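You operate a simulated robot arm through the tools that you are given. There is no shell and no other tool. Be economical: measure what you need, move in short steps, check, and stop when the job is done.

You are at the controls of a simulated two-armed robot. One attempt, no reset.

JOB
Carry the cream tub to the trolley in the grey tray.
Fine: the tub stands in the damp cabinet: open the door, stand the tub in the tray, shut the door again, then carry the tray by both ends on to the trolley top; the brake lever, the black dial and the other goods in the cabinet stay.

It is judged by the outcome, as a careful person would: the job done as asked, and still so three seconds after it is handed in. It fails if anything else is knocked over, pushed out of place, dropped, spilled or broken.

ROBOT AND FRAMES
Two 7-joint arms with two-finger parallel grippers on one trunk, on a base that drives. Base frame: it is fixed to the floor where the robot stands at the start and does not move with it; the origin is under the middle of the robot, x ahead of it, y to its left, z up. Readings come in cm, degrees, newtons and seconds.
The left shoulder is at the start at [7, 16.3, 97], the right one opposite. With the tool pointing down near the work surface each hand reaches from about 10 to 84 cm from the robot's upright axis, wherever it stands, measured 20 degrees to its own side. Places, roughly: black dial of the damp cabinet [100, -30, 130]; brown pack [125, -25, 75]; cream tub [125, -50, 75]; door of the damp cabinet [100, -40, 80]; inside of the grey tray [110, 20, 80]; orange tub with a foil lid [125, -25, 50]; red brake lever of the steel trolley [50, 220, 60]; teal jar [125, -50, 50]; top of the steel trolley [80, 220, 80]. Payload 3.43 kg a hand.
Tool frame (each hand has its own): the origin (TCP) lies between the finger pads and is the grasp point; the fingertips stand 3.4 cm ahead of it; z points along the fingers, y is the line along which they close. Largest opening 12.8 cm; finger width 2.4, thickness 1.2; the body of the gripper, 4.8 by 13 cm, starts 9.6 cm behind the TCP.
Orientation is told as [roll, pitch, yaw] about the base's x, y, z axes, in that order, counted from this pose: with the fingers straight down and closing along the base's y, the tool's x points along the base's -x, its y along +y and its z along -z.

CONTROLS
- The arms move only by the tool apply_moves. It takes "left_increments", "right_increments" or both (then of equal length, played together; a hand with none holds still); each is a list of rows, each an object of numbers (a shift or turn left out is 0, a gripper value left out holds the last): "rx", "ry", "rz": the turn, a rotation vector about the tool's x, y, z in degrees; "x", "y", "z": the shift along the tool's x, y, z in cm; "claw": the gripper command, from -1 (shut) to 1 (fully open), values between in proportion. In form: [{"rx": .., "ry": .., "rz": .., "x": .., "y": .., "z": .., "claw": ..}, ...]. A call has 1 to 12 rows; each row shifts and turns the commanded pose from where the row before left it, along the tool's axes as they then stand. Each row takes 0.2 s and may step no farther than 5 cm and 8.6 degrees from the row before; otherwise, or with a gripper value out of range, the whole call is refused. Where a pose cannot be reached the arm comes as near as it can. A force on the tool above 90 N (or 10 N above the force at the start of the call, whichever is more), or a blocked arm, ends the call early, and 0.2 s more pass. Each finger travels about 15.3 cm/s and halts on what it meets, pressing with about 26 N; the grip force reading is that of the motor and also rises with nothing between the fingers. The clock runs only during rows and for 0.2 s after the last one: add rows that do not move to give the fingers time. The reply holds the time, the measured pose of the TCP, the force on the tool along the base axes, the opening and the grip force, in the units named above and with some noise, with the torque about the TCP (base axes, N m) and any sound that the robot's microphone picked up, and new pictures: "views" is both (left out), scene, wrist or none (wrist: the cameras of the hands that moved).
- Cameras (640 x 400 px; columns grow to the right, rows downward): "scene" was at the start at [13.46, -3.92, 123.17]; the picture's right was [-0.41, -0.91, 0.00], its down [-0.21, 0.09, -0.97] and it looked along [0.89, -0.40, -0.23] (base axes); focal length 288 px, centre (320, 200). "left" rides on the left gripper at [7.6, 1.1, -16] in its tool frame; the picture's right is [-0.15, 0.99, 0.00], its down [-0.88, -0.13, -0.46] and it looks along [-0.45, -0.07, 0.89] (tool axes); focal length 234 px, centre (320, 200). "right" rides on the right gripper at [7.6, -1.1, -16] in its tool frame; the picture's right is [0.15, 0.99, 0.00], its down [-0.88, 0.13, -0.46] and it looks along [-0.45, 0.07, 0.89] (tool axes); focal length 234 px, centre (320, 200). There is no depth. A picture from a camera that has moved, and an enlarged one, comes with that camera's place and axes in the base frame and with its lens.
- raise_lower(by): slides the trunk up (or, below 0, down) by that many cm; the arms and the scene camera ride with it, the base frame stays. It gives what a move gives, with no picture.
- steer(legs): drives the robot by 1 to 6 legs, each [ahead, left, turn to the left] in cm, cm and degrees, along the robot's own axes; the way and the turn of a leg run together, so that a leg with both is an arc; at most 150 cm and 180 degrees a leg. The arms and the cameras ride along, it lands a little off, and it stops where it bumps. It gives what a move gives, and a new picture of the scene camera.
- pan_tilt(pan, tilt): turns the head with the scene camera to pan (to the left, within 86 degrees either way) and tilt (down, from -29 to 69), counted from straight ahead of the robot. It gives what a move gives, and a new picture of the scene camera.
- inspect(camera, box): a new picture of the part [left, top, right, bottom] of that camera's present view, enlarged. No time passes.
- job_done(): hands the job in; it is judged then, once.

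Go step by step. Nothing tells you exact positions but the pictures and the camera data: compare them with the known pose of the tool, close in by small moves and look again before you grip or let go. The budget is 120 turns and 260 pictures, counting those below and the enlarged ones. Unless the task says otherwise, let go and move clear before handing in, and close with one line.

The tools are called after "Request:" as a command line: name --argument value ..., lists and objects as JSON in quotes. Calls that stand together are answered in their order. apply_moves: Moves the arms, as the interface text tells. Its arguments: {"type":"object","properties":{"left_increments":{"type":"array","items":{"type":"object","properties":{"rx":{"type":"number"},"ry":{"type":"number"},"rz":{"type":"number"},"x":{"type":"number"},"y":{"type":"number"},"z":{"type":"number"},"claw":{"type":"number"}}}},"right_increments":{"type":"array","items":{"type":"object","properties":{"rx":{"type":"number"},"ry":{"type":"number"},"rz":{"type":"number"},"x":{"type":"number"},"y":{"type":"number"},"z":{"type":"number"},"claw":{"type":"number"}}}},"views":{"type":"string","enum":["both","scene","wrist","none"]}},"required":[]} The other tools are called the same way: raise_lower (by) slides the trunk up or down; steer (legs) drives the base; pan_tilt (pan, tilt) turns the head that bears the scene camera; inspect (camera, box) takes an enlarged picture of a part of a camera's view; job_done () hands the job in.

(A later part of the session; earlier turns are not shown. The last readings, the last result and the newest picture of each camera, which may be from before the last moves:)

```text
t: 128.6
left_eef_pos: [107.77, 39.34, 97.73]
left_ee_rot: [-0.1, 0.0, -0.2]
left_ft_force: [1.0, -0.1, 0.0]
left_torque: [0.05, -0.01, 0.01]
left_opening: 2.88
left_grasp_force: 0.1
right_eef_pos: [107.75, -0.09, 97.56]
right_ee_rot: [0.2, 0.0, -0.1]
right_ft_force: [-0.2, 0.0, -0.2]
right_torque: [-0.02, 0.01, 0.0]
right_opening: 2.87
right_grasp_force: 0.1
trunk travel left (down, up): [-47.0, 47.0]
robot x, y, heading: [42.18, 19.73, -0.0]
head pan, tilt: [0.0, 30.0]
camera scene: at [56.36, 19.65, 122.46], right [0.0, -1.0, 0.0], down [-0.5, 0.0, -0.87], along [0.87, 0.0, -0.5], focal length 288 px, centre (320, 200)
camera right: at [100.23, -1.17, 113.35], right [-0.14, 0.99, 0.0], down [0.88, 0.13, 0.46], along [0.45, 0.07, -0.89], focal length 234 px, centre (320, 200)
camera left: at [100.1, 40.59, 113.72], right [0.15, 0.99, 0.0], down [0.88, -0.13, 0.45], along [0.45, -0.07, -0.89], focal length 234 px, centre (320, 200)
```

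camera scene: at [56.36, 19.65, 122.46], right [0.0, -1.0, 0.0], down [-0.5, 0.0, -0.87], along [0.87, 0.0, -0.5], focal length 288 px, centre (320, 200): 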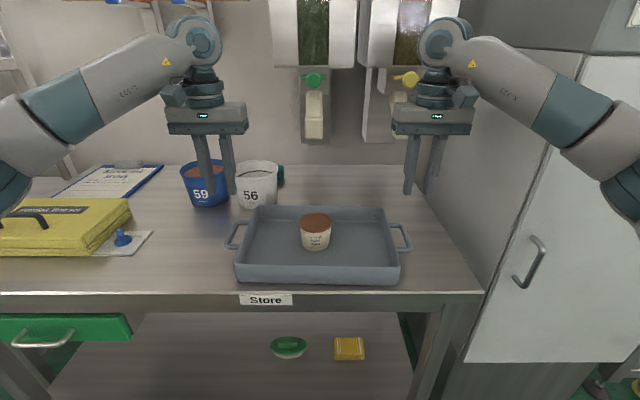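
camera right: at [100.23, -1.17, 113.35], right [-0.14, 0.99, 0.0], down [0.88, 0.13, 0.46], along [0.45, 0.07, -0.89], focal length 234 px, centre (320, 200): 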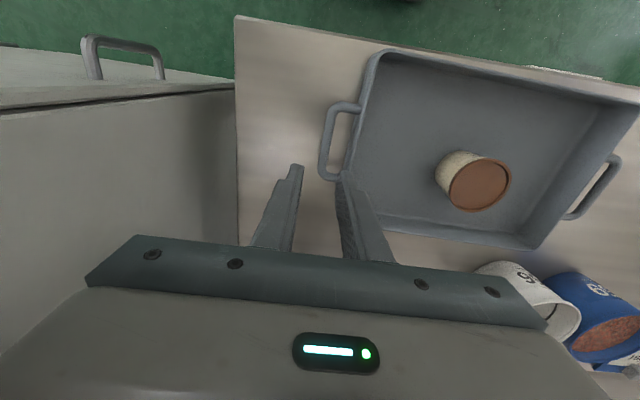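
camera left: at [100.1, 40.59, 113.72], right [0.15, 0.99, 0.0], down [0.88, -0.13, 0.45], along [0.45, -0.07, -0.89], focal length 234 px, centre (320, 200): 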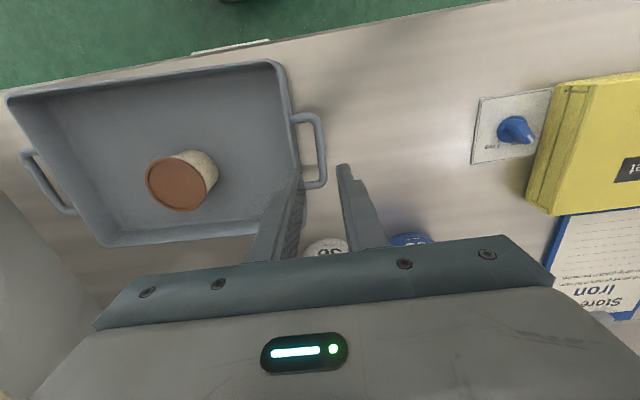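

Both handles are nearly beneath the fingers; I enlarge for exact alignment.

Request:
inspect --camera "right" --box '[260, 80, 400, 200]'

Request:
inspect --camera "left" --box '[250, 90, 390, 210]'

```text
3.33 times, centred on (330, 140) of right
camera zoom: at [100.23, -1.17, 113.35], right [-0.14, 0.99, 0.0], down [0.88, 0.13, 0.46], along [0.45, 0.07, -0.89], focal length 781 px, centre (287, 400)
```

zoom: 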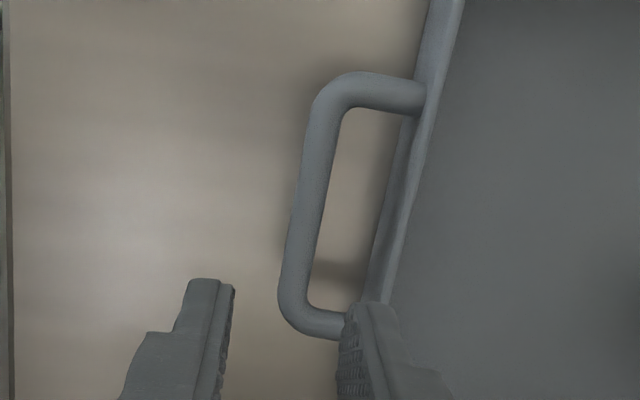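

```text
3.33 times, centred on (320, 150) of left
camera zoom: at [100.1, 40.59, 113.72], right [0.15, 0.99, 0.0], down [0.88, -0.13, 0.45], along [0.45, -0.07, -0.89], focal length 781 px, centre (320, 367)
```

zoom: 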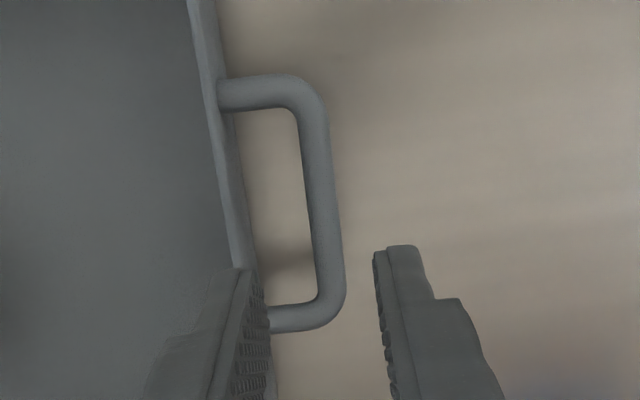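

Bars: right at y≈0.6, left at y≈39.55. I trim, set the opening to 2.5 cm and lower until the tips are just above the bars.

Request:
apply_moves --left_increments '[{"x": -0.4, "y": 0.2, "claw": -0.61}, {"z": 3}, {"z": 3}, {"z": 3}, {}]' --right_increments '[{"x": 0.35, "y": 0.7, "claw": -0.61}, {"z": 3}, {"z": 3}, {"z": 3}, {}]' --views "wrist"

Request:
inspect --camera "right" --box '[250, 100, 390, 220]'

Request:
inspect --camera "left" --box '[250, 100, 390, 220]'

```text
t: 129.8
left_eef_pos: [108.06, 39.72, 88.87]
left_ee_rot: [-0.1, 0.0, 0.0]
left_ft_force: [0.2, 0.3, -0.7]
left_torque: [-0.01, 0.0, 0.02]
left_opening: 2.53
left_grasp_force: 0.2
right_eef_pos: [107.4, 0.52, 88.47]
right_ee_rot: [0.2, -0.1, -0.2]
right_ft_force: [-0.2, 0.0, 0.2]
right_torque: [-0.02, -0.01, 0.0]
right_opening: 2.47
right_grasp_force: 0.0
trunk travel left (down, up): [-47.0, 47.0]
robot x, y, heading: [42.04, 19.93, -0.2]
head pan, tilt: [0.0, 30.0]
camera right: at [99.79, -0.54, 104.26], right [-0.14, 0.99, 0.0], down [0.88, 0.13, 0.46], along [0.45, 0.07, -0.89], focal length 234 px, centre (320, 200)
camera left: at [100.53, 40.95, 104.87], right [0.15, 0.99, 0.0], down [0.88, -0.13, 0.46], along [0.45, -0.07, -0.89], focal length 234 px, centre (320, 200)
```

right: 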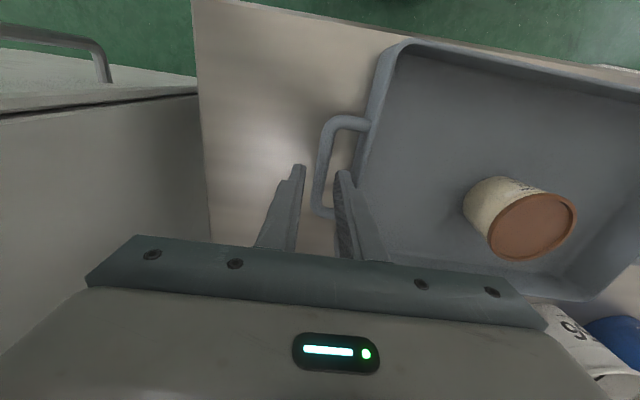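
left: 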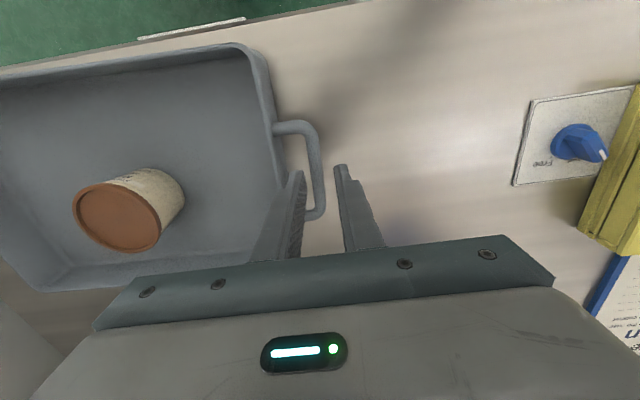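

```text
3.33 times, centred on (320, 160) of right
camera zoom: at [99.79, -0.54, 104.26], right [-0.14, 0.99, 0.0], down [0.88, 0.13, 0.46], along [0.45, 0.07, -0.89], focal length 781 px, centre (320, 333)
```

zoom: 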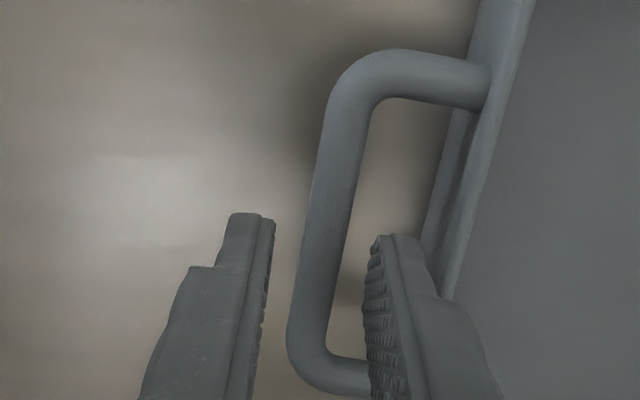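

```text
3.33 times, centred on (320, 160) of left
camera zoom: at [100.53, 40.95, 104.87], right [0.15, 0.99, 0.0], down [0.88, -0.13, 0.46], along [0.45, -0.07, -0.89], focal length 781 px, centre (320, 333)
```

zoom: 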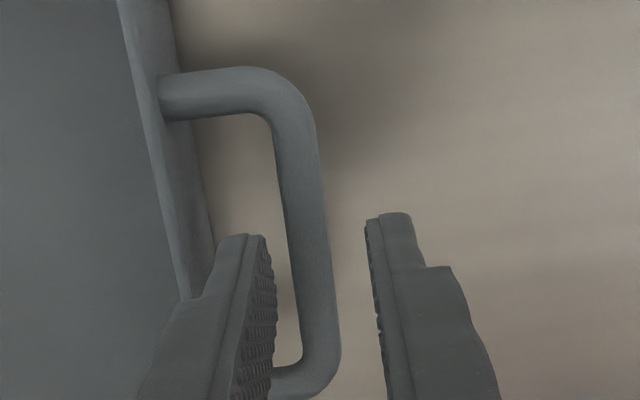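

Alignment is within 2–3 mm; I correct (right +0.2, left -0.25) and lower onto the bars.

Request:
apply_moves --left_increments '[{"y": -0.25}, {"z": 1.5}, {"z": 1.5}, {"z": 1.8}, {}]' --right_increments '[{"y": 0.15}, {"z": 1.5}, {"z": 1.5}, {"z": 1.4}, {}]' --views "both"

Request:
inspect --camera "scene" --box '[200, 160, 440, 310]'

```text
t: 131.0
left_eef_pos: [108.17, 39.37, 84.1]
left_ee_rot: [0.0, 0.1, -0.2]
left_ft_force: [-0.3, -0.2, 0.5]
left_torque: [-0.03, -0.02, 0.0]
left_opening: 2.52
left_grasp_force: 0.1
right_eef_pos: [107.4, 0.79, 84.19]
right_ee_rot: [0.2, 0.0, -0.1]
right_ft_force: [0.4, -0.6, -0.1]
right_torque: [-0.04, 0.02, 0.02]
right_opening: 2.52
right_grasp_force: 0.0
trunk travel left (down, up): [-47.0, 47.0]
robot x, y, heading: [42.3, 19.71, 0.0]
head pan, tilt: [0.0, 30.0]
camera scene: at [56.33, 19.66, 122.46], right [0.0, -1.0, 0.0], down [-0.5, 0.0, -0.87], along [0.87, 0.0, -0.5], focal length 288 px, centre (320, 200)
camera right: at [99.82, -0.29, 99.98], right [-0.14, 0.99, 0.0], down [0.88, 0.13, 0.46], along [0.45, 0.07, -0.89], focal length 234 px, centre (320, 200)
camera left: at [100.59, 40.67, 99.99], right [0.15, 0.99, 0.0], down [0.88, -0.13, 0.45], along [0.45, -0.07, -0.89], focal length 234 px, centre (320, 200)
```

scene: 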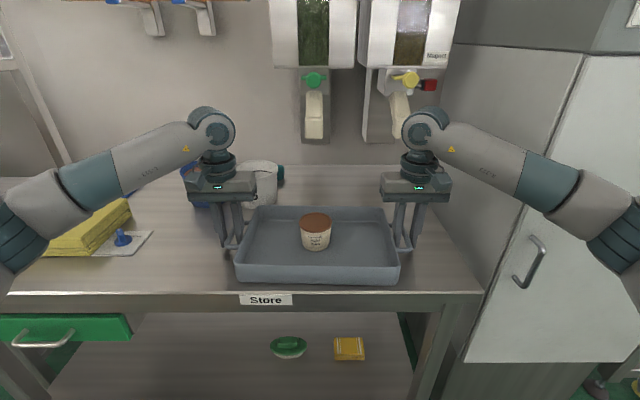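
right: 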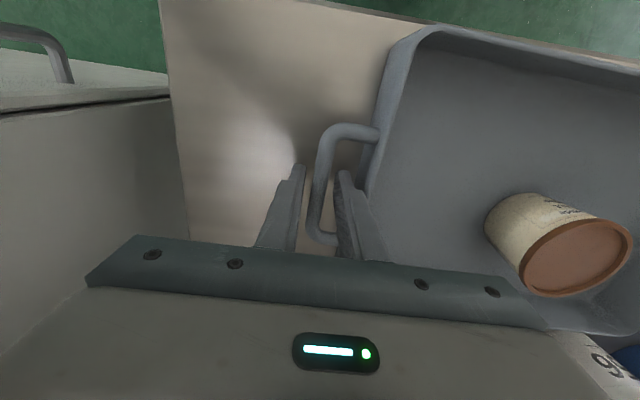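
left: 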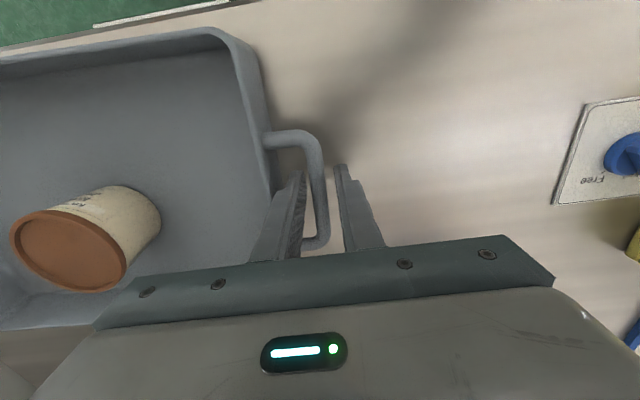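

```text
2.67 times, centred on (320, 235) of scene
camera zoom: at [56.33, 19.66, 122.46], right [0.0, -1.0, 0.0], down [-0.5, 0.0, -0.87], along [0.87, 0.0, -0.5], focal length 769 px, centre (320, 107)
```

zoom: 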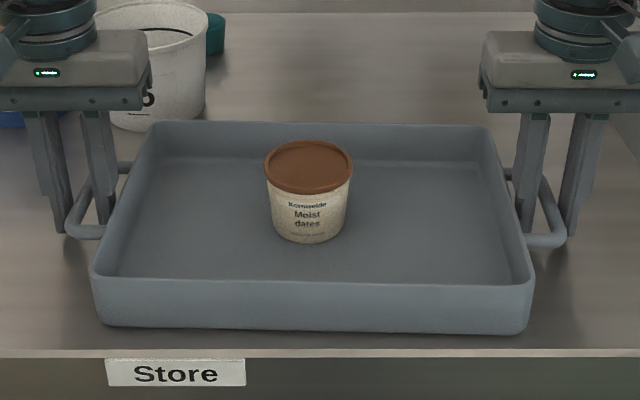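

Both bars are between the fingers. I close both grippers.

Request:
apply_moves --left_increments '[{"claw": -1}, {"claw": -1}, {"claw": -1}, {}]' --right_increments '[{"claw": -1}, {"claw": -1}, {"claw": -1}, {}]' --views "wrist"

```text
t: 132.0
left_eef_pos: [108.19, 39.28, 84.04]
left_ee_rot: [0.0, 0.2, -0.2]
left_ft_force: [-3.9, -9.6, 0.2]
left_torque: [0.0, 0.01, -0.68]
left_opening: 1.24
left_grasp_force: 26.5
right_eef_pos: [107.43, 0.9, 84.27]
right_ee_rot: [0.1, -0.1, -0.2]
right_ft_force: [3.9, 9.6, 0.0]
right_torque: [0.03, -0.12, -0.52]
right_opening: 1.14
right_grasp_force: 26.5
trunk travel left (down, up): [-47.0, 47.0]
robot x, y, heading: [42.13, 19.93, -0.1]
head pan, tilt: [0.0, 30.0]
camera right: at [99.85, -0.25, 99.97], right [-0.14, 0.99, 0.0], down [0.88, 0.13, 0.46], along [0.45, 0.07, -0.89], focal length 234 px, centre (320, 200)
camera left: at [100.6, 40.63, 99.99], right [0.15, 0.99, 0.0], down [0.88, -0.13, 0.45], along [0.45, -0.07, -0.89], focal length 234 px, centre (320, 200)
```

right: 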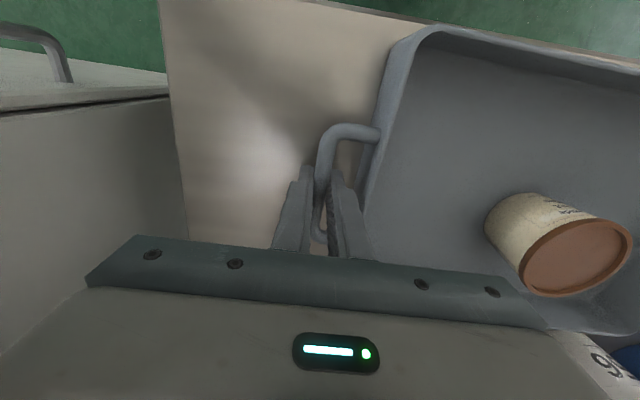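
left: 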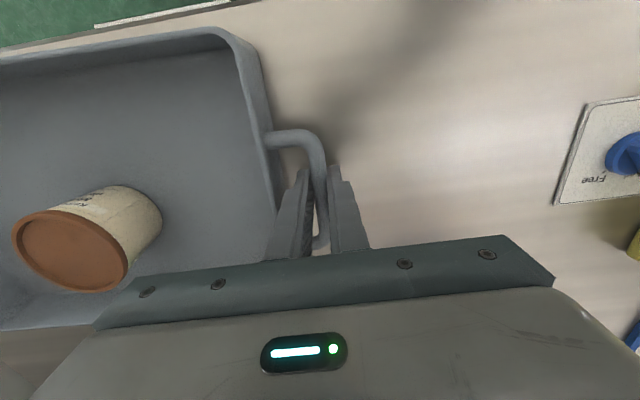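

Both ends are held. I lift with the trunk so that both hands rise evenly — first 3 cm.

Request:
raise_lower --by 3

Request:
inspect --camera "scene" --box '[160, 160, 480, 360]'

```text
t: 132.7
left_eef_pos: [108.17, 39.31, 86.81]
left_ee_rot: [-0.1, 0.2, -0.2]
left_ft_force: [-3.7, -13.8, -3.2]
left_torque: [0.03, 0.15, -0.66]
left_opening: 1.24
left_grasp_force: 25.9
right_eef_pos: [107.45, 0.89, 87.08]
right_ee_rot: [0.1, 0.0, -0.3]
right_ft_force: [4.3, 12.5, -2.9]
right_torque: [0.06, -0.07, -0.51]
right_opening: 1.16
right_grasp_force: 25.9
trunk travel left (down, up): [-50.0, 44.0]
robot x, y, heading: [41.92, 19.65, -0.4]
head pan, tilt: [0.0, 30.0]
```

```text
2.00 times, centred on (320, 260) of scene
camera zoom: at [56.49, 19.66, 125.44], right [0.0, -1.0, 0.0], down [-0.5, 0.0, -0.87], along [0.87, 0.0, -0.5], focal length 577 px, centre (320, 80)
```

zoom: 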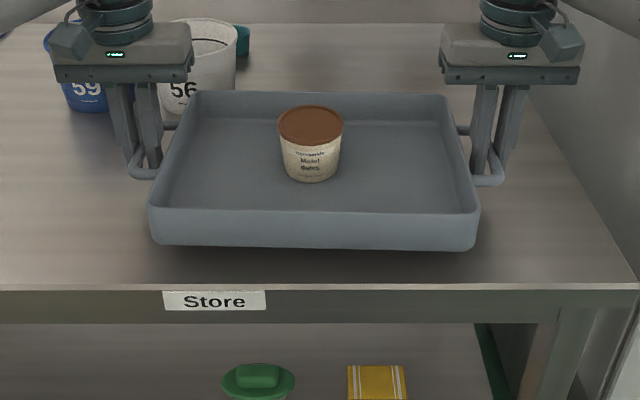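

The tray hangs level with the tub upright. I raise it 9 cm more and drive back from the table.

Request:
raise_lower --by 9

Request:
steer --legs '[[-45, 0, 0]]'

```text
t: 134.0
left_eef_pos: [108.14, 39.26, 95.93]
left_ee_rot: [-0.2, 0.1, -0.1]
left_ft_force: [-3.7, -17.9, -3.8]
left_torque: [-0.06, -0.02, -0.64]
left_opening: 1.2
left_grasp_force: 26.5
right_eef_pos: [107.41, 0.88, 96.18]
right_ee_rot: [0.2, 0.0, -0.1]
right_ft_force: [2.9, 18.6, -2.7]
right_torque: [0.07, 0.01, -0.53]
right_opening: 1.19
right_grasp_force: 26.3
trunk travel left (down, up): [-59.0, 35.0]
robot x, y, heading: [42.41, 19.17, -0.2]
head pan, tilt: [0.0, 30.0]
```

```text
t: 136.7
left_eef_pos: [63.89, 39.37, 95.93]
left_ee_rot: [0.0, 0.1, -0.2]
left_ft_force: [-3.4, -24.3, -1.7]
left_torque: [-0.05, 0.01, -0.67]
left_opening: 1.22
left_grasp_force: 26.0
right_eef_pos: [63.16, 0.98, 96.09]
right_ee_rot: [0.2, -0.1, -0.1]
right_ft_force: [3.3, 25.2, -1.5]
right_torque: [0.12, 0.02, -0.53]
right_opening: 1.16
right_grasp_force: 26.0
trunk travel left (down, up): [-59.0, 35.0]
robot x, y, heading: [-1.87, 20.04, 0.0]
head pan, tilt: [0.0, 30.0]
camera scene: at [12.12, 19.76, 134.45], right [0.0, -1.0, 0.0], down [-0.5, 0.0, -0.87], along [0.87, 0.0, -0.5], focal length 288 px, centre (320, 200)
```

scene: 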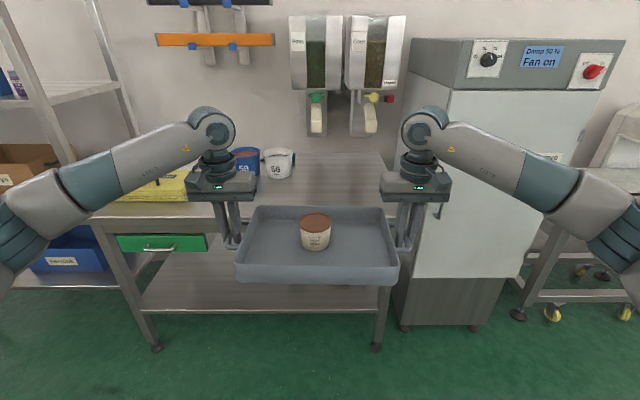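

The tray is level and steady, but the pull between the hands is growing; I bring the hands together by 2 mm each.

Request:
apply_moves --left_increments '[{"y": -0.1}, {"y": -0.1}, {}]' --right_increments '[{"y": 0.1}, {"y": 0.1}, {}]' --views "none"

```text
t: 137.5
left_eef_pos: [64.08, 39.39, 95.72]
left_ee_rot: [0.2, 0.2, 0.0]
left_ft_force: [-1.4, 17.5, -2.8]
left_torque: [0.02, 0.08, -0.67]
left_opening: 1.22
left_grasp_force: 26.3
right_eef_pos: [63.19, 0.96, 96.14]
right_ee_rot: [0.1, 0.0, -0.4]
right_ft_force: [3.3, -18.3, -1.5]
right_torque: [-0.09, -0.02, -0.44]
right_opening: 1.17
right_grasp_force: 26.1
trunk travel left (down, up): [-59.0, 35.0]
robot x, y, heading: [-1.97, 20.3, -0.2]
head pan, tilt: [0.0, 30.0]
```

Now slightly in compression, which is fine. I turn left 90 degrees in two steps.

Request:
steer --legs '[[0, 0, 45], [0, 0, 45]]'

```text
t: 142.0
left_eef_pos: [-22.07, 85.52, 95.85]
left_ee_rot: [0.1, 0.2, 90.5]
left_ft_force: [-34.8, -2.5, -2.0]
left_torque: [0.0, 0.05, -0.62]
left_opening: 1.21
left_grasp_force: 26.4
right_eef_pos: [16.32, 85.19, 96.12]
right_ee_rot: [0.1, 0.0, 90.3]
right_ft_force: [34.5, 2.0, -2.8]
right_torque: [0.02, -0.13, -0.41]
right_opening: 1.17
right_grasp_force: 25.5
trunk travel left (down, up): [-59.0, 35.0]
robot x, y, heading: [-1.99, 20.22, 90.5]
head pan, tilt: [0.0, 30.0]
camera scene: at [-2.12, 33.94, 134.45], right [1.0, 0.01, 0.0], down [0.0, -0.5, -0.87], along [-0.01, 0.87, -0.5], focal length 288 px, centre (320, 200)
```

scene: 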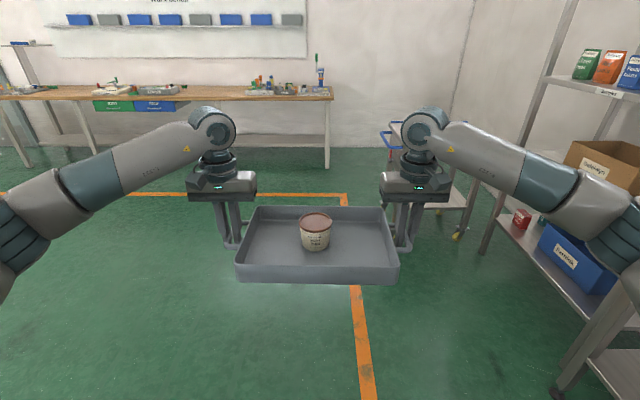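

Facing the trolley side now. I relieve the squeeze, drive ahead, and look at the trolley.

Request:
apply_moves --left_increments '[{"y": 0.06}, {"y": 0.05}, {}]' --right_increments '[{"y": -0.06}, {"y": -0.05}, {}]' --views "none"

Request:
pan_tilt --pan -32 --tilt 20

Request:
steer --legs '[[70, 0, 0]]'

```text
t: 142.8
left_eef_pos: [-22.03, 85.52, 95.87]
left_ee_rot: [0.0, 0.2, 90.2]
left_ft_force: [7.2, -3.3, -2.5]
left_torque: [-0.16, 0.0, -0.64]
left_opening: 1.22
left_grasp_force: 26.2
right_eef_pos: [16.45, 85.06, 96.05]
right_ee_rot: [0.1, -0.1, 90.3]
right_ft_force: [-7.9, 2.9, -1.6]
right_torque: [0.1, 0.05, -0.45]
right_opening: 1.16
right_grasp_force: 26.0
trunk travel left (down, up): [-59.0, 35.0]
robot x, y, heading: [-1.94, 19.94, 90.4]
head pan, tilt: [0.0, 30.0]
```

```text
t: 143.8
left_eef_pos: [-22.01, 85.58, 95.81]
left_ee_rot: [-0.1, 0.2, 90.4]
left_ft_force: [14.0, -2.9, -2.3]
left_torque: [-0.06, -0.01, -0.64]
left_opening: 1.23
left_grasp_force: 26.3
right_eef_pos: [16.43, 85.1, 96.09]
right_ee_rot: [0.1, 0.0, 90.4]
right_ft_force: [-13.6, 3.2, -2.3]
right_torque: [0.08, 0.05, -0.51]
right_opening: 1.14
right_grasp_force: 26.2
trunk travel left (down, up): [-59.0, 35.0]
robot x, y, heading: [-1.83, 19.74, 90.4]
head pan, tilt: [-32.0, 20.0]
camera scene: at [2.85, 32.83, 136.05], right [0.85, -0.52, 0.0], down [-0.18, -0.29, -0.94], along [0.49, 0.8, -0.34], focal length 288 px, centre (320, 200)
```

scene: 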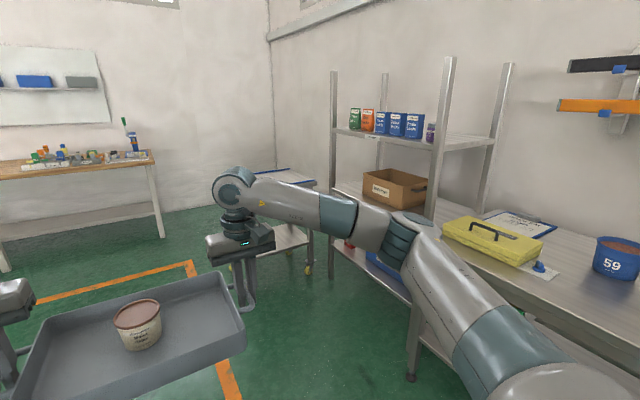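

```text
t: 147.6
left_eef_pos: [-22.02, 155.13, 95.9]
left_ee_rot: [0.1, 0.1, 90.1]
left_ft_force: [24.9, -3.0, -1.3]
left_torque: [-0.01, -0.06, -0.66]
left_opening: 1.2
left_grasp_force: 26.1
right_eef_pos: [16.32, 154.47, 96.15]
right_ee_rot: [0.2, 0.0, 90.1]
right_ft_force: [-24.8, 3.7, -2.1]
right_torque: [-0.04, 0.09, -0.46]
right_opening: 1.14
right_grasp_force: 26.4
trunk travel left (down, up): [-59.0, 35.0]
robot x, y, heading: [-2.66, 89.03, 90.3]
head pan, tilt: [-32.0, 20.0]
camera scene: at [2.58, 102.27, 136.06], right [0.85, -0.53, 0.0], down [-0.18, -0.29, -0.94], along [0.5, 0.8, -0.34], focal length 288 px, centre (320, 200)
```

scene: 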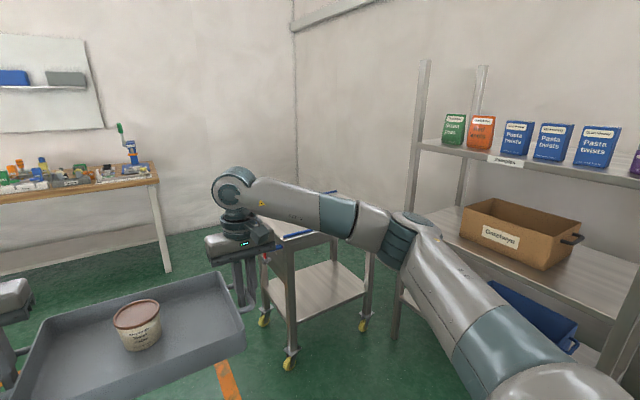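

The trolley is ahead to the right, partly hidden. I ease the tension and strafe right until the trolley lies ahead.

Request:
apply_moves --left_increments '[{"y": -0.06}, {}]' --right_increments '[{"y": 0.06}, {}]' --views "none"

Request:
pan_tilt --pan 0 --tilt 20

Request:
steer --legs '[[0, -60, 0]]'

```text
t: 148.2
left_eef_pos: [-22.07, 155.09, 95.97]
left_ee_rot: [0.1, 0.2, 90.2]
left_ft_force: [-6.0, -1.5, -2.4]
left_torque: [0.0, -0.02, -0.67]
left_opening: 1.21
left_grasp_force: 26.0
right_eef_pos: [16.37, 154.49, 96.04]
right_ee_rot: [0.1, 0.2, 90.0]
right_ft_force: [5.5, 2.8, -2.3]
right_torque: [0.0, -0.03, -0.41]
right_opening: 1.16
right_grasp_force: 25.7
trunk travel left (down, up): [-59.0, 35.0]
robot x, y, heading: [-2.51, 89.39, 90.1]
head pan, tilt: [-32.0, 20.0]
```

```text
t: 149.2
left_eef_pos: [-22.08, 155.08, 95.93]
left_ee_rot: [0.1, 0.2, 90.2]
left_ft_force: [-14.0, -3.1, -2.2]
left_torque: [-0.14, 0.05, -0.66]
left_opening: 1.22
left_grasp_force: 25.9
right_eef_pos: [16.36, 154.52, 96.1]
right_ee_rot: [0.2, 0.1, 89.9]
right_ft_force: [13.0, 3.0, -2.8]
right_torque: [0.11, -0.04, -0.39]
right_opening: 1.13
right_grasp_force: 25.9
trunk travel left (down, up): [-59.0, 35.0]
robot x, y, heading: [-1.94, 89.17, 90.0]
head pan, tilt: [0.0, 20.0]
camera scene: at [-2.35, 103.65, 136.05], right [1.0, 0.0, 0.0], down [0.0, -0.34, -0.94], along [0.0, 0.94, -0.34], focal length 288 px, centre (320, 200)
```

scene: 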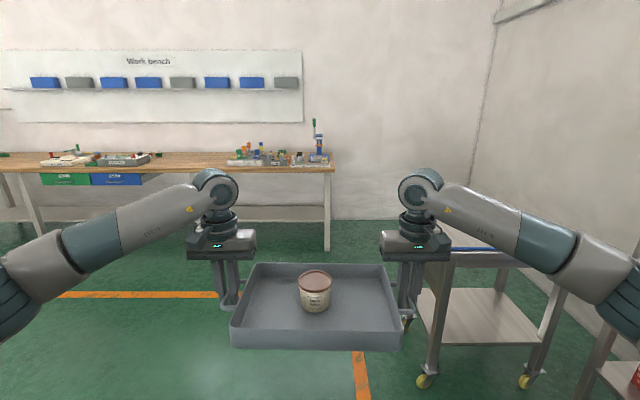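

```text
t: 152.6
left_eef_pos: [38.06, 155.35, 95.9]
left_ee_rot: [0.1, 0.2, 90.7]
left_ft_force: [-27.7, -2.0, -1.7]
left_torque: [-0.07, 0.04, -0.59]
left_opening: 1.23
left_grasp_force: 26.4
right_eef_pos: [76.45, 155.25, 96.19]
right_ee_rot: [0.1, 0.1, 90.7]
right_ft_force: [27.6, 2.7, -1.7]
right_torque: [0.01, -0.09, -0.39]
right_opening: 1.17
right_grasp_force: 25.6
trunk travel left (down, up): [-59.0, 35.0]
robot x, y, heading: [58.47, 89.69, 90.7]
head pan, tilt: [0.0, 20.0]
camera scene: at [58.38, 104.17, 136.06], right [1.0, 0.01, 0.0], down [0.0, -0.34, -0.94], along [-0.01, 0.94, -0.34], focal length 288 px, centre (320, 200)
```

scene: 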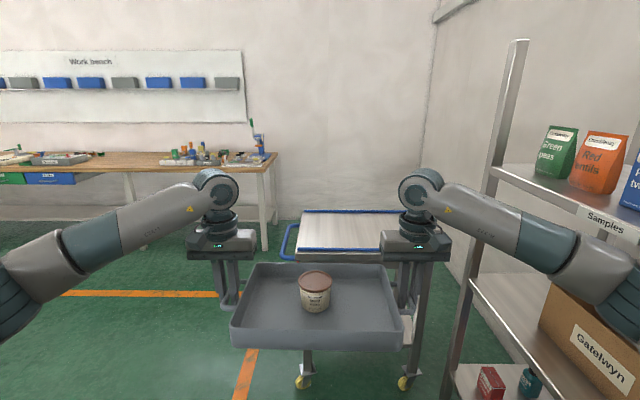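

I see the trolley top: about x 49–101, y 199–244, with blue rails on the long edges. I look closer at it.

Request:
inspect --camera "scene" --box '[270, 195, 430, 295]'

Request:
apply_moves --left_increments '[{"y": 0.05}, {"y": 0.03}, {}]' --right_increments '[{"y": -0.05}, {"y": -0.03}, {}]' --views "none"

Request:
steer --legs '[[40, 0, 0]]'

```text
4.00 times, centred on (350, 245) of scene
camera zoom: at [58.38, 104.17, 136.06], right [1.0, 0.01, 0.0], down [0.0, -0.34, -0.94], along [-0.01, 0.94, -0.34], focal length 1153 px, centre (200, 20)
```

zoom: 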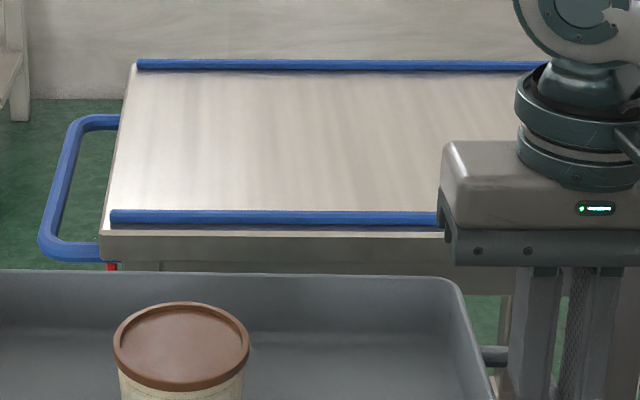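

```text
t: 153.4
left_eef_pos: [37.97, 155.39, 95.8]
left_ee_rot: [0.2, 0.3, 90.8]
left_ft_force: [6.8, -2.7, -2.1]
left_torque: [-0.16, 0.02, -0.63]
left_opening: 1.23
left_grasp_force: 26.1
right_eef_pos: [76.38, 155.04, 95.99]
right_ee_rot: [0.1, 0.0, 90.8]
right_ft_force: [-6.8, 2.6, -1.8]
right_torque: [0.12, 0.01, -0.53]
right_opening: 1.17
right_grasp_force: 26.5
trunk travel left (down, up): [-59.0, 35.0]
robot x, y, heading: [58.78, 89.92, 91.0]
head pan, tilt: [0.0, 20.0]
```

```text
t: 155.9
left_eef_pos: [37.46, 195.33, 95.86]
left_ee_rot: [0.1, 0.1, 90.8]
left_ft_force: [18.4, -3.0, -2.6]
left_torque: [0.03, -0.06, -0.68]
left_opening: 1.22
left_grasp_force: 26.6
right_eef_pos: [75.83, 195.22, 96.01]
right_ee_rot: [0.1, 0.1, 90.8]
right_ft_force: [-18.4, 2.6, -2.3]
right_torque: [-0.04, 0.04, -0.5]
right_opening: 1.15
right_grasp_force: 25.9
trunk travel left (down, up): [-59.0, 35.0]
robot x, y, heading: [57.5, 129.45, 90.7]
head pan, tilt: [0.0, 20.0]
camera scene: at [57.78, 144.17, 136.05], right [1.0, 0.01, 0.0], down [0.0, -0.34, -0.94], along [-0.01, 0.94, -0.34], focal length 288 px, centre (320, 200)
```

scene: 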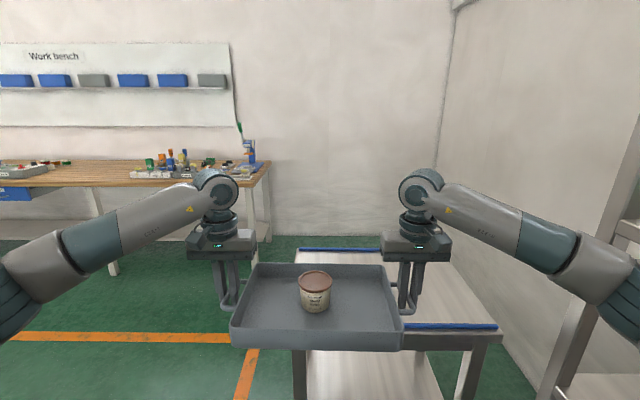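

The trolley's top spans x≈49–102 with its middle near (75, 221). I strafe right 14 cm, then ahead.

Request:
steer --legs '[[0, -14, 0]]'

Request:
pan_tilt --pan -50 --tilt 20

```text
t: 156.8
left_eef_pos: [38.65, 194.6, 95.9]
left_ee_rot: [0.2, 0.4, 91.5]
left_ft_force: [-6.4, -3.4, -2.2]
left_torque: [0.29, -0.01, -0.6]
left_opening: 1.22
left_grasp_force: 25.7
right_eef_pos: [77.12, 194.83, 95.89]
right_ee_rot: [-0.9, 0.4, 91.7]
right_ft_force: [5.5, 3.0, -2.6]
right_torque: [-0.28, -0.1, -0.55]
right_opening: 1.17
right_grasp_force: 26.3
trunk travel left (down, up): [-59.0, 35.0]
robot x, y, heading: [61.16, 129.61, 91.3]
head pan, tilt: [0.0, 20.0]
stopped in leg 1: the robot was blocked; the commanded pose is now the measured one
camera scene: at [59.62, 143.49, 136.17], right [1.0, 0.02, 0.01], down [0.02, -0.34, -0.94], along [-0.02, 0.94, -0.34], focal length 288 px, centre (320, 200)
```

scene: 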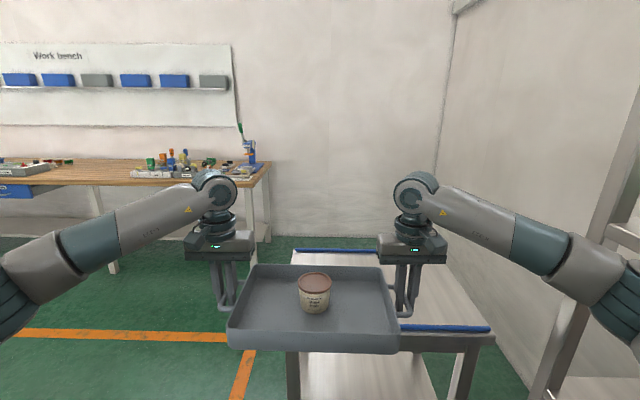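

```text
t: 158.0
left_eef_pos: [38.76, 194.82, 95.66]
left_ee_rot: [-0.1, 0.3, 91.4]
left_ft_force: [-9.5, -2.8, -2.4]
left_torque: [-0.3, 0.03, -0.66]
left_opening: 1.24
left_grasp_force: 26.3
right_eef_pos: [77.1, 194.75, 95.75]
right_ee_rot: [-1.1, 0.5, 91.5]
right_ft_force: [9.2, 2.6, -2.4]
right_torque: [0.22, -0.01, -0.65]
right_opening: 1.16
right_grasp_force: 26.1
trunk travel left (down, up): [-59.0, 35.0]
robot x, y, heading: [61.1, 129.29, 91.2]
head pan, tilt: [-50.0, 20.0]
camera scene: at [66.6, 140.5, 136.18], right [0.66, -0.75, 0.01], down [-0.25, -0.22, -0.94], along [0.71, 0.62, -0.33], focal length 288 px, centre (320, 200)
```

scene: 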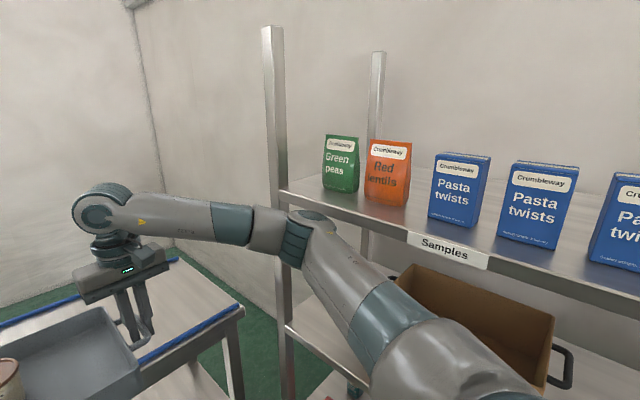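

The right elbow touched the shelf edge, so a straight approach is too tight. I free it by moving well left, then will approach the trolley turned 30 degrees to the right, which keeps the elbow clear.

Request:
steer --legs '[[0, 31, 0]]'

Request:
inspect --camera "scene" --box '[240, 0, 640, 250]'

Request:
pan_tilt --pan 0 --tilt 25

```text
t: 160.1
left_eef_pos: [8.59, 194.55, 95.86]
left_ee_rot: [0.6, 0.5, 91.2]
left_ft_force: [-0.3, -3.5, -1.9]
left_torque: [-0.08, -0.03, -0.66]
left_opening: 1.23
left_grasp_force: 26.1
right_eef_pos: [46.99, 194.43, 95.43]
right_ee_rot: [-0.4, 0.6, 91.3]
right_ft_force: [1.7, 4.3, -2.1]
right_torque: [-0.01, -0.01, -0.69]
right_opening: 1.15
right_grasp_force: 26.2
trunk travel left (down, up): [-59.0, 35.0]
robot x, y, heading: [30.06, 129.03, 91.0]
head pan, tilt: [-50.0, 20.0]
camera scene: at [36.68, 140.3, 136.06], right [0.66, -0.76, 0.0], down [-0.26, -0.23, -0.94], along [0.71, 0.62, -0.34], focal length 288 px, centre (320, 200)
```

scene: 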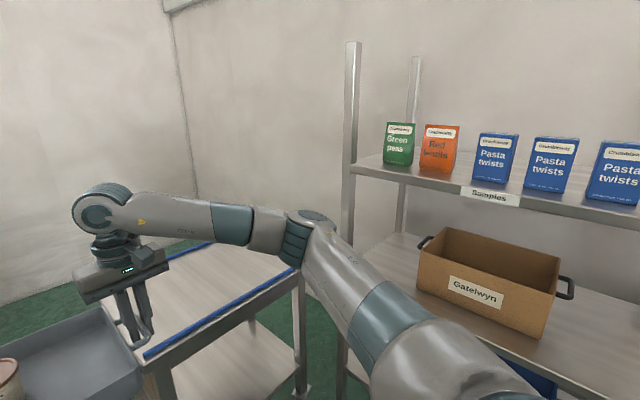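

```text
1.60 times, centred on (440, 125) of scene
camera zoom: at [36.68, 140.3, 136.06], right [0.66, -0.76, 0.0], down [-0.26, -0.23, -0.94], along [0.71, 0.62, -0.34], focal length 461 px, centre (128, 320)
```

zoom: 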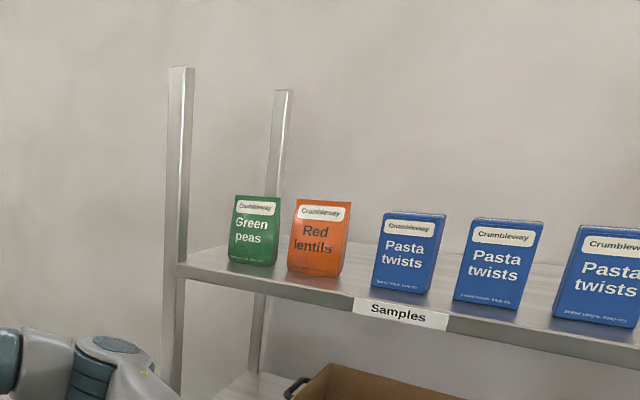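

```text
t: 161.3
left_eef_pos: [8.59, 194.64, 95.72]
left_ee_rot: [0.6, 0.6, 91.0]
left_ft_force: [0.7, -3.1, -2.8]
left_torque: [-0.22, 0.05, -0.68]
left_opening: 1.24
left_grasp_force: 26.0
right_eef_pos: [47.05, 194.35, 95.43]
right_ee_rot: [-0.5, 0.7, 91.3]
right_ft_force: [-1.0, 2.5, -1.8]
right_torque: [0.21, -0.01, -0.65]
right_opening: 1.15
right_grasp_force: 25.7
trunk travel left (down, up): [-59.0, 35.0]
robot x, y, heading: [29.59, 129.01, 91.2]
head pan, tilt: [0.0, 25.0]
camera scene: at [29.54, 143.4, 135.25], right [1.0, 0.02, 0.0], down [0.01, -0.42, -0.91], along [-0.01, 0.91, -0.42], focal length 288 px, centre (320, 200)
```

scene: 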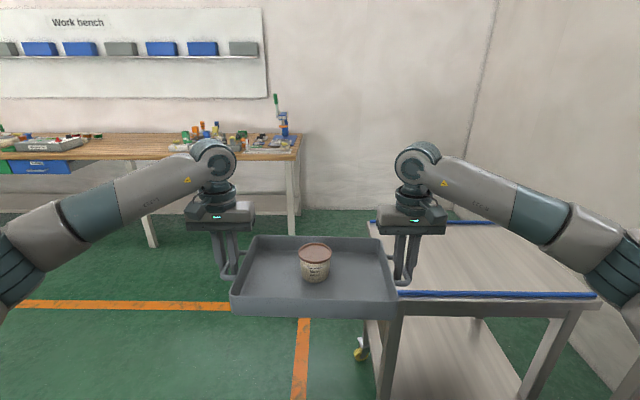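

The shelf goods stand undisturbed. I turn right 31 degrees in place.

Request:
steer --legs '[[0, 0, -31]]'

```text
t: 163.2
left_eef_pos: [45.39, 196.28, 95.74]
left_ee_rot: [0.6, 0.7, 60.1]
left_ft_force: [-1.6, -2.7, -2.4]
left_torque: [-0.04, 0.03, -0.63]
left_opening: 1.23
left_grasp_force: 25.7
right_eef_pos: [78.34, 176.2, 95.34]
right_ee_rot: [-0.4, 0.6, 60.2]
right_ft_force: [2.1, 2.3, -2.8]
right_torque: [-0.01, 0.02, -0.59]
right_opening: 1.17
right_grasp_force: 25.7
trunk travel left (down, up): [-59.0, 35.0]
robot x, y, heading: [30.08, 128.89, 59.8]
head pan, tilt: [0.0, 25.0]
camera scene: at [36.99, 141.45, 135.25], right [0.87, -0.5, 0.0], down [-0.21, -0.37, -0.91], along [0.45, 0.78, -0.42], focal length 288 px, centre (320, 200)
```

scene: 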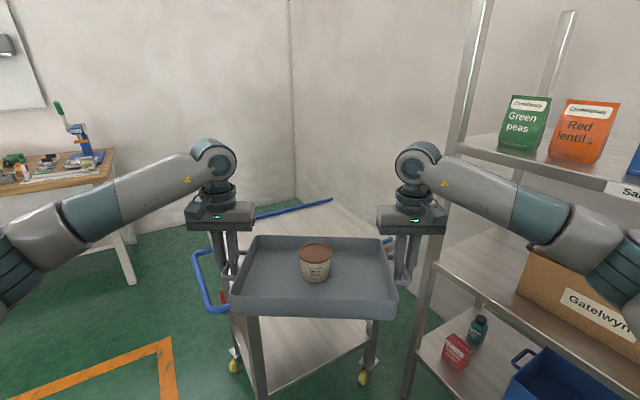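

The tray is over the trolley's near-left part. I shift 7 cm left and go 20 cm ahead, then check.

Request:
steer --legs '[[0, 7, 0], [20, 0, 0]]'

```text
t: 165.4
left_eef_pos: [49.83, 217.06, 95.78]
left_ee_rot: [0.6, 0.5, 59.8]
left_ft_force: [-1.6, -2.8, -2.6]
left_torque: [0.02, -0.01, -0.66]
left_opening: 1.24
left_grasp_force: 26.0
right_eef_pos: [82.59, 197.11, 95.37]
right_ee_rot: [-0.4, 0.7, 60.0]
right_ft_force: [1.6, 3.7, -1.8]
right_torque: [-0.03, 0.03, -0.62]
right_opening: 1.16
right_grasp_force: 25.8
trunk travel left (down, up): [-59.0, 35.0]
robot x, y, heading: [34.09, 150.04, 59.6]
head pan, tilt: [0.0, 25.0]
camera scene: at [41.23, 162.49, 135.24], right [0.86, -0.5, 0.0], down [-0.21, -0.37, -0.91], along [0.46, 0.78, -0.42], focal length 288 px, centre (320, 200)
```

scene: 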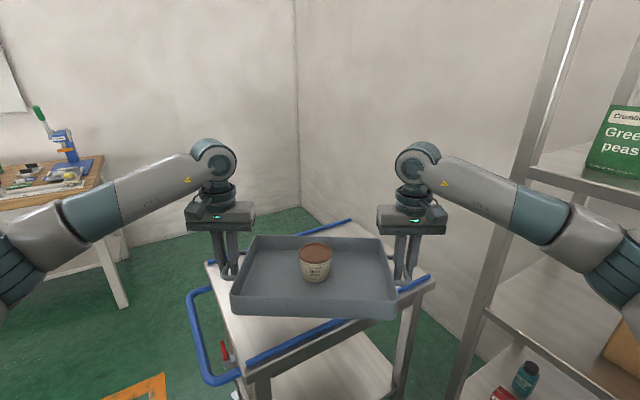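

The elbow stays well clear of the shelf. I go 16 cm further ahead.

Request:
steer --legs '[[16, 0, 0]]'

Request:
pan_tilt --pan 0 --tilt 45

```text
t: 166.8
left_eef_pos: [57.81, 231.14, 95.78]
left_ee_rot: [0.6, 0.5, 60.1]
left_ft_force: [-1.2, -3.0, -3.0]
left_torque: [-0.16, 0.1, -0.69]
left_opening: 1.22
left_grasp_force: 26.0
right_eef_pos: [90.5, 211.22, 95.39]
right_ee_rot: [-0.4, 0.7, 60.2]
right_ft_force: [1.1, 2.6, -3.3]
right_torque: [0.08, -0.07, -0.64]
right_opening: 1.17
right_grasp_force: 26.2
trunk travel left (down, up): [-59.0, 35.0]
robot x, y, heading: [42.74, 164.21, 59.8]
head pan, tilt: [0.0, 25.0]
camera scene: at [49.32, 176.49, 135.25], right [0.87, -0.5, 0.0], down [-0.21, -0.37, -0.91], along [0.45, 0.78, -0.42], focal length 288 px, centre (320, 200)
```

scene: 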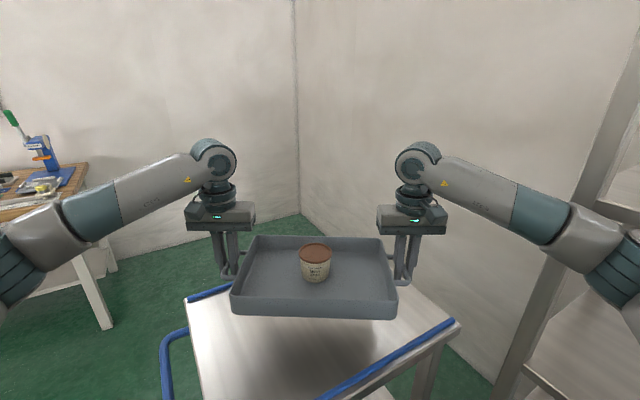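

```text
t: 167.7
left_eef_pos: [57.74, 231.1, 95.83]
left_ee_rot: [0.6, 0.6, 60.2]
left_ft_force: [-1.7, -3.3, -2.4]
left_torque: [-0.21, 0.14, -0.66]
left_opening: 1.21
left_grasp_force: 26.0
right_eef_pos: [90.47, 211.14, 95.4]
right_ee_rot: [-0.4, 0.5, 60.2]
right_ft_force: [1.5, 1.9, -2.9]
right_torque: [0.2, -0.13, -0.7]
right_opening: 1.16
right_grasp_force: 26.0
trunk travel left (down, up): [-59.0, 35.0]
robot x, y, heading: [42.18, 163.98, 59.9]
head pan, tilt: [0.0, 45.0]
camera scene: at [48.73, 175.47, 132.2], right [0.87, -0.5, 0.0], down [-0.35, -0.61, -0.71], along [0.35, 0.61, -0.71], focal length 288 px, centre (320, 200)
```

scene: 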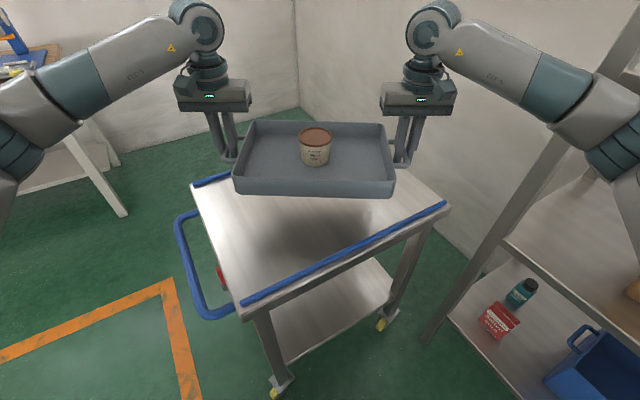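

The view from above puts the trolley top at x 48–100.5, y 203–241.5; tray centre is at (74.1, 221.1). I nudge 1.2 cm in +y and then lower by the trunk.

Request:
steer --legs '[[1.2, 0.7, 0]]'

Request:
raise_lower --by -8.5

Request:
inspect --camera "scene" --box '[160, 80, 480, 280]'

```text
t: 168.4
left_eef_pos: [57.82, 232.52, 95.85]
left_ee_rot: [0.6, 0.4, 60.0]
left_ft_force: [-1.6, -3.7, -1.5]
left_torque: [-0.06, 0.03, -0.62]
left_opening: 1.22
left_grasp_force: 25.7
right_eef_pos: [90.61, 212.35, 95.46]
right_ee_rot: [-0.4, 0.7, 60.2]
right_ft_force: [1.8, 2.8, -2.7]
right_torque: [0.03, -0.06, -0.61]
right_opening: 1.15
right_grasp_force: 26.0
trunk travel left (down, up): [-59.0, 35.0]
robot x, y, heading: [42.36, 165.82, 59.9]
head pan, tilt: [0.0, 45.0]
camera scene: at [48.75, 176.71, 132.21], right [0.86, -0.5, 0.0], down [-0.35, -0.61, -0.71], along [0.35, 0.61, -0.71], focal length 288 px, centre (320, 200)
```

scene: 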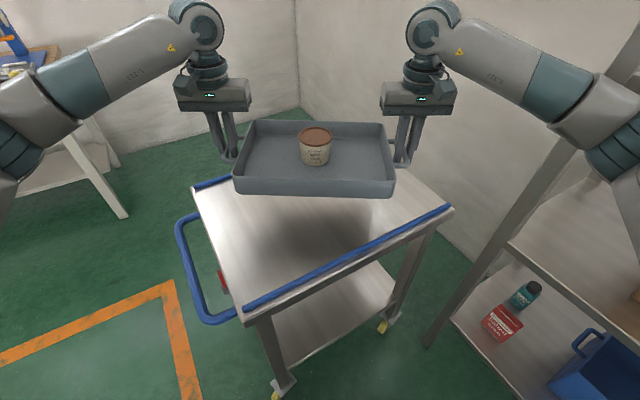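

```text
t: 169.7
left_eef_pos: [57.7, 232.49, 87.33]
left_ee_rot: [0.5, 0.4, 60.0]
left_ft_force: [-2.3, -2.4, -3.0]
left_torque: [-0.19, 0.14, -0.64]
left_opening: 1.23
left_grasp_force: 26.3
right_eef_pos: [90.79, 212.43, 86.9]
right_ee_rot: [-0.4, 0.6, 60.1]
right_ft_force: [1.4, 3.0, -1.9]
right_torque: [0.2, -0.13, -0.66]
right_opening: 1.17
right_grasp_force: 25.8
trunk travel left (down, up): [-50.5, 43.5]
robot x, y, heading: [42.06, 165.67, 59.8]
head pan, tilt: [0.0, 45.0]
```

```text
2.00 times, centred on (320, 180) of scene
camera zoom: at [48.73, 176.82, 123.7], right [0.87, -0.5, 0.0], down [-0.35, -0.61, -0.71], along [0.35, 0.61, -0.71], focal length 577 px, centre (320, 240)
```

zoom: 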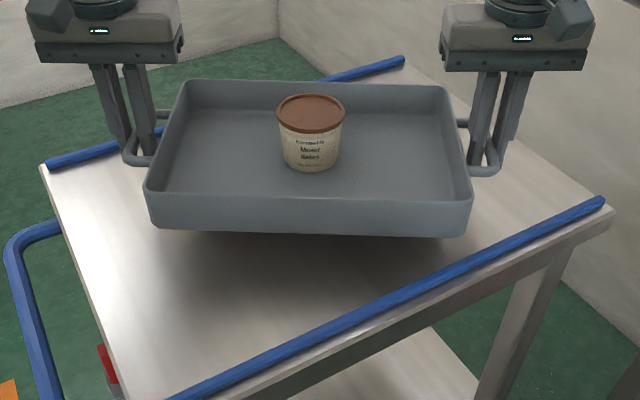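

Clearance to the near rail is smaller than to the far one, so I nudge 0.6 cm further, then lower step by step.

Request:
steer --legs '[[0.6, 0.3, 0]]'

Request:
raise_lower --by -1.5

Request:
inspect --camera "scene" --box '[160, 80, 480, 280]'

```text
t: 170.4
left_eef_pos: [57.81, 233.17, 87.34]
left_ee_rot: [0.6, 0.5, 60.0]
left_ft_force: [-1.7, -4.2, -2.2]
left_torque: [-0.05, 0.03, -0.65]
left_opening: 1.24
left_grasp_force: 26.2
right_eef_pos: [90.67, 213.0, 86.97]
right_ee_rot: [-0.4, 0.7, 60.1]
right_ft_force: [1.6, 2.4, -2.2]
right_torque: [0.01, 0.02, -0.65]
right_opening: 1.16
right_grasp_force: 25.9
trunk travel left (down, up): [-50.5, 43.5]
robot x, y, heading: [42.02, 166.3, 60.0]
head pan, tilt: [0.0, 45.0]
camera scene: at [48.78, 177.49, 123.7], right [0.86, -0.5, 0.0], down [-0.35, -0.61, -0.71], along [0.35, 0.61, -0.71], focal length 288 px, centre (320, 200)
```

scene: 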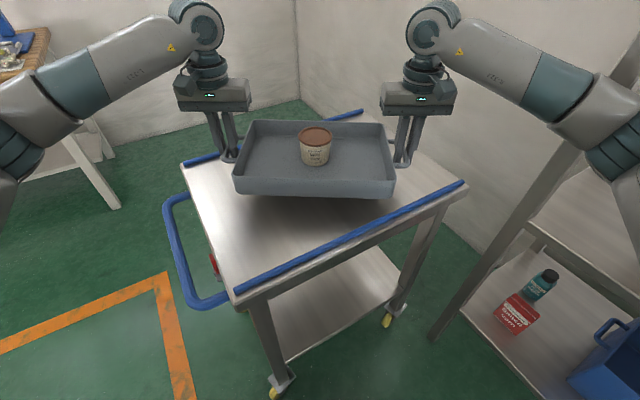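

```text
t: 171.0
left_eef_pos: [57.77, 233.08, 85.82]
left_ee_rot: [0.7, 0.6, 60.0]
left_ft_force: [-2.0, -1.8, -2.8]
left_torque: [-0.11, 0.08, -0.68]
left_opening: 1.24
left_grasp_force: 26.1
right_eef_pos: [90.72, 213.06, 85.4]
right_ee_rot: [-0.4, 0.6, 60.1]
right_ft_force: [1.6, 2.8, -3.2]
right_torque: [0.11, -0.06, -0.61]
right_opening: 1.17
right_grasp_force: 25.7
trunk travel left (down, up): [-49.0, 45.0]
robot x, y, heading: [42.45, 165.96, 59.8]
head pan, tilt: [0.0, 45.0]
```

```text
2.00 times, centred on (320, 180) of scene
camera zoom: at [48.77, 177.48, 122.19], right [0.86, -0.5, 0.0], down [-0.35, -0.61, -0.71], along [0.35, 0.61, -0.71], focal length 577 px, centre (320, 240)
```

zoom: 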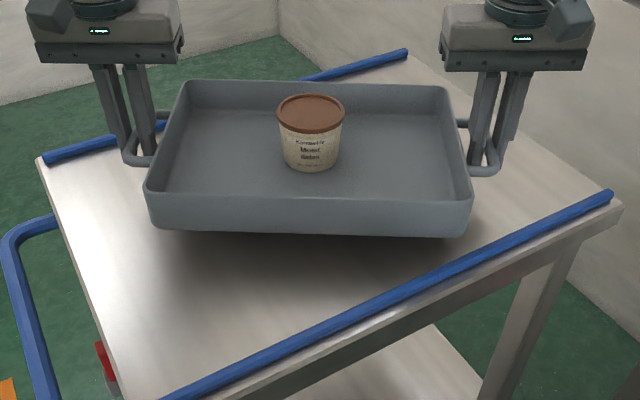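

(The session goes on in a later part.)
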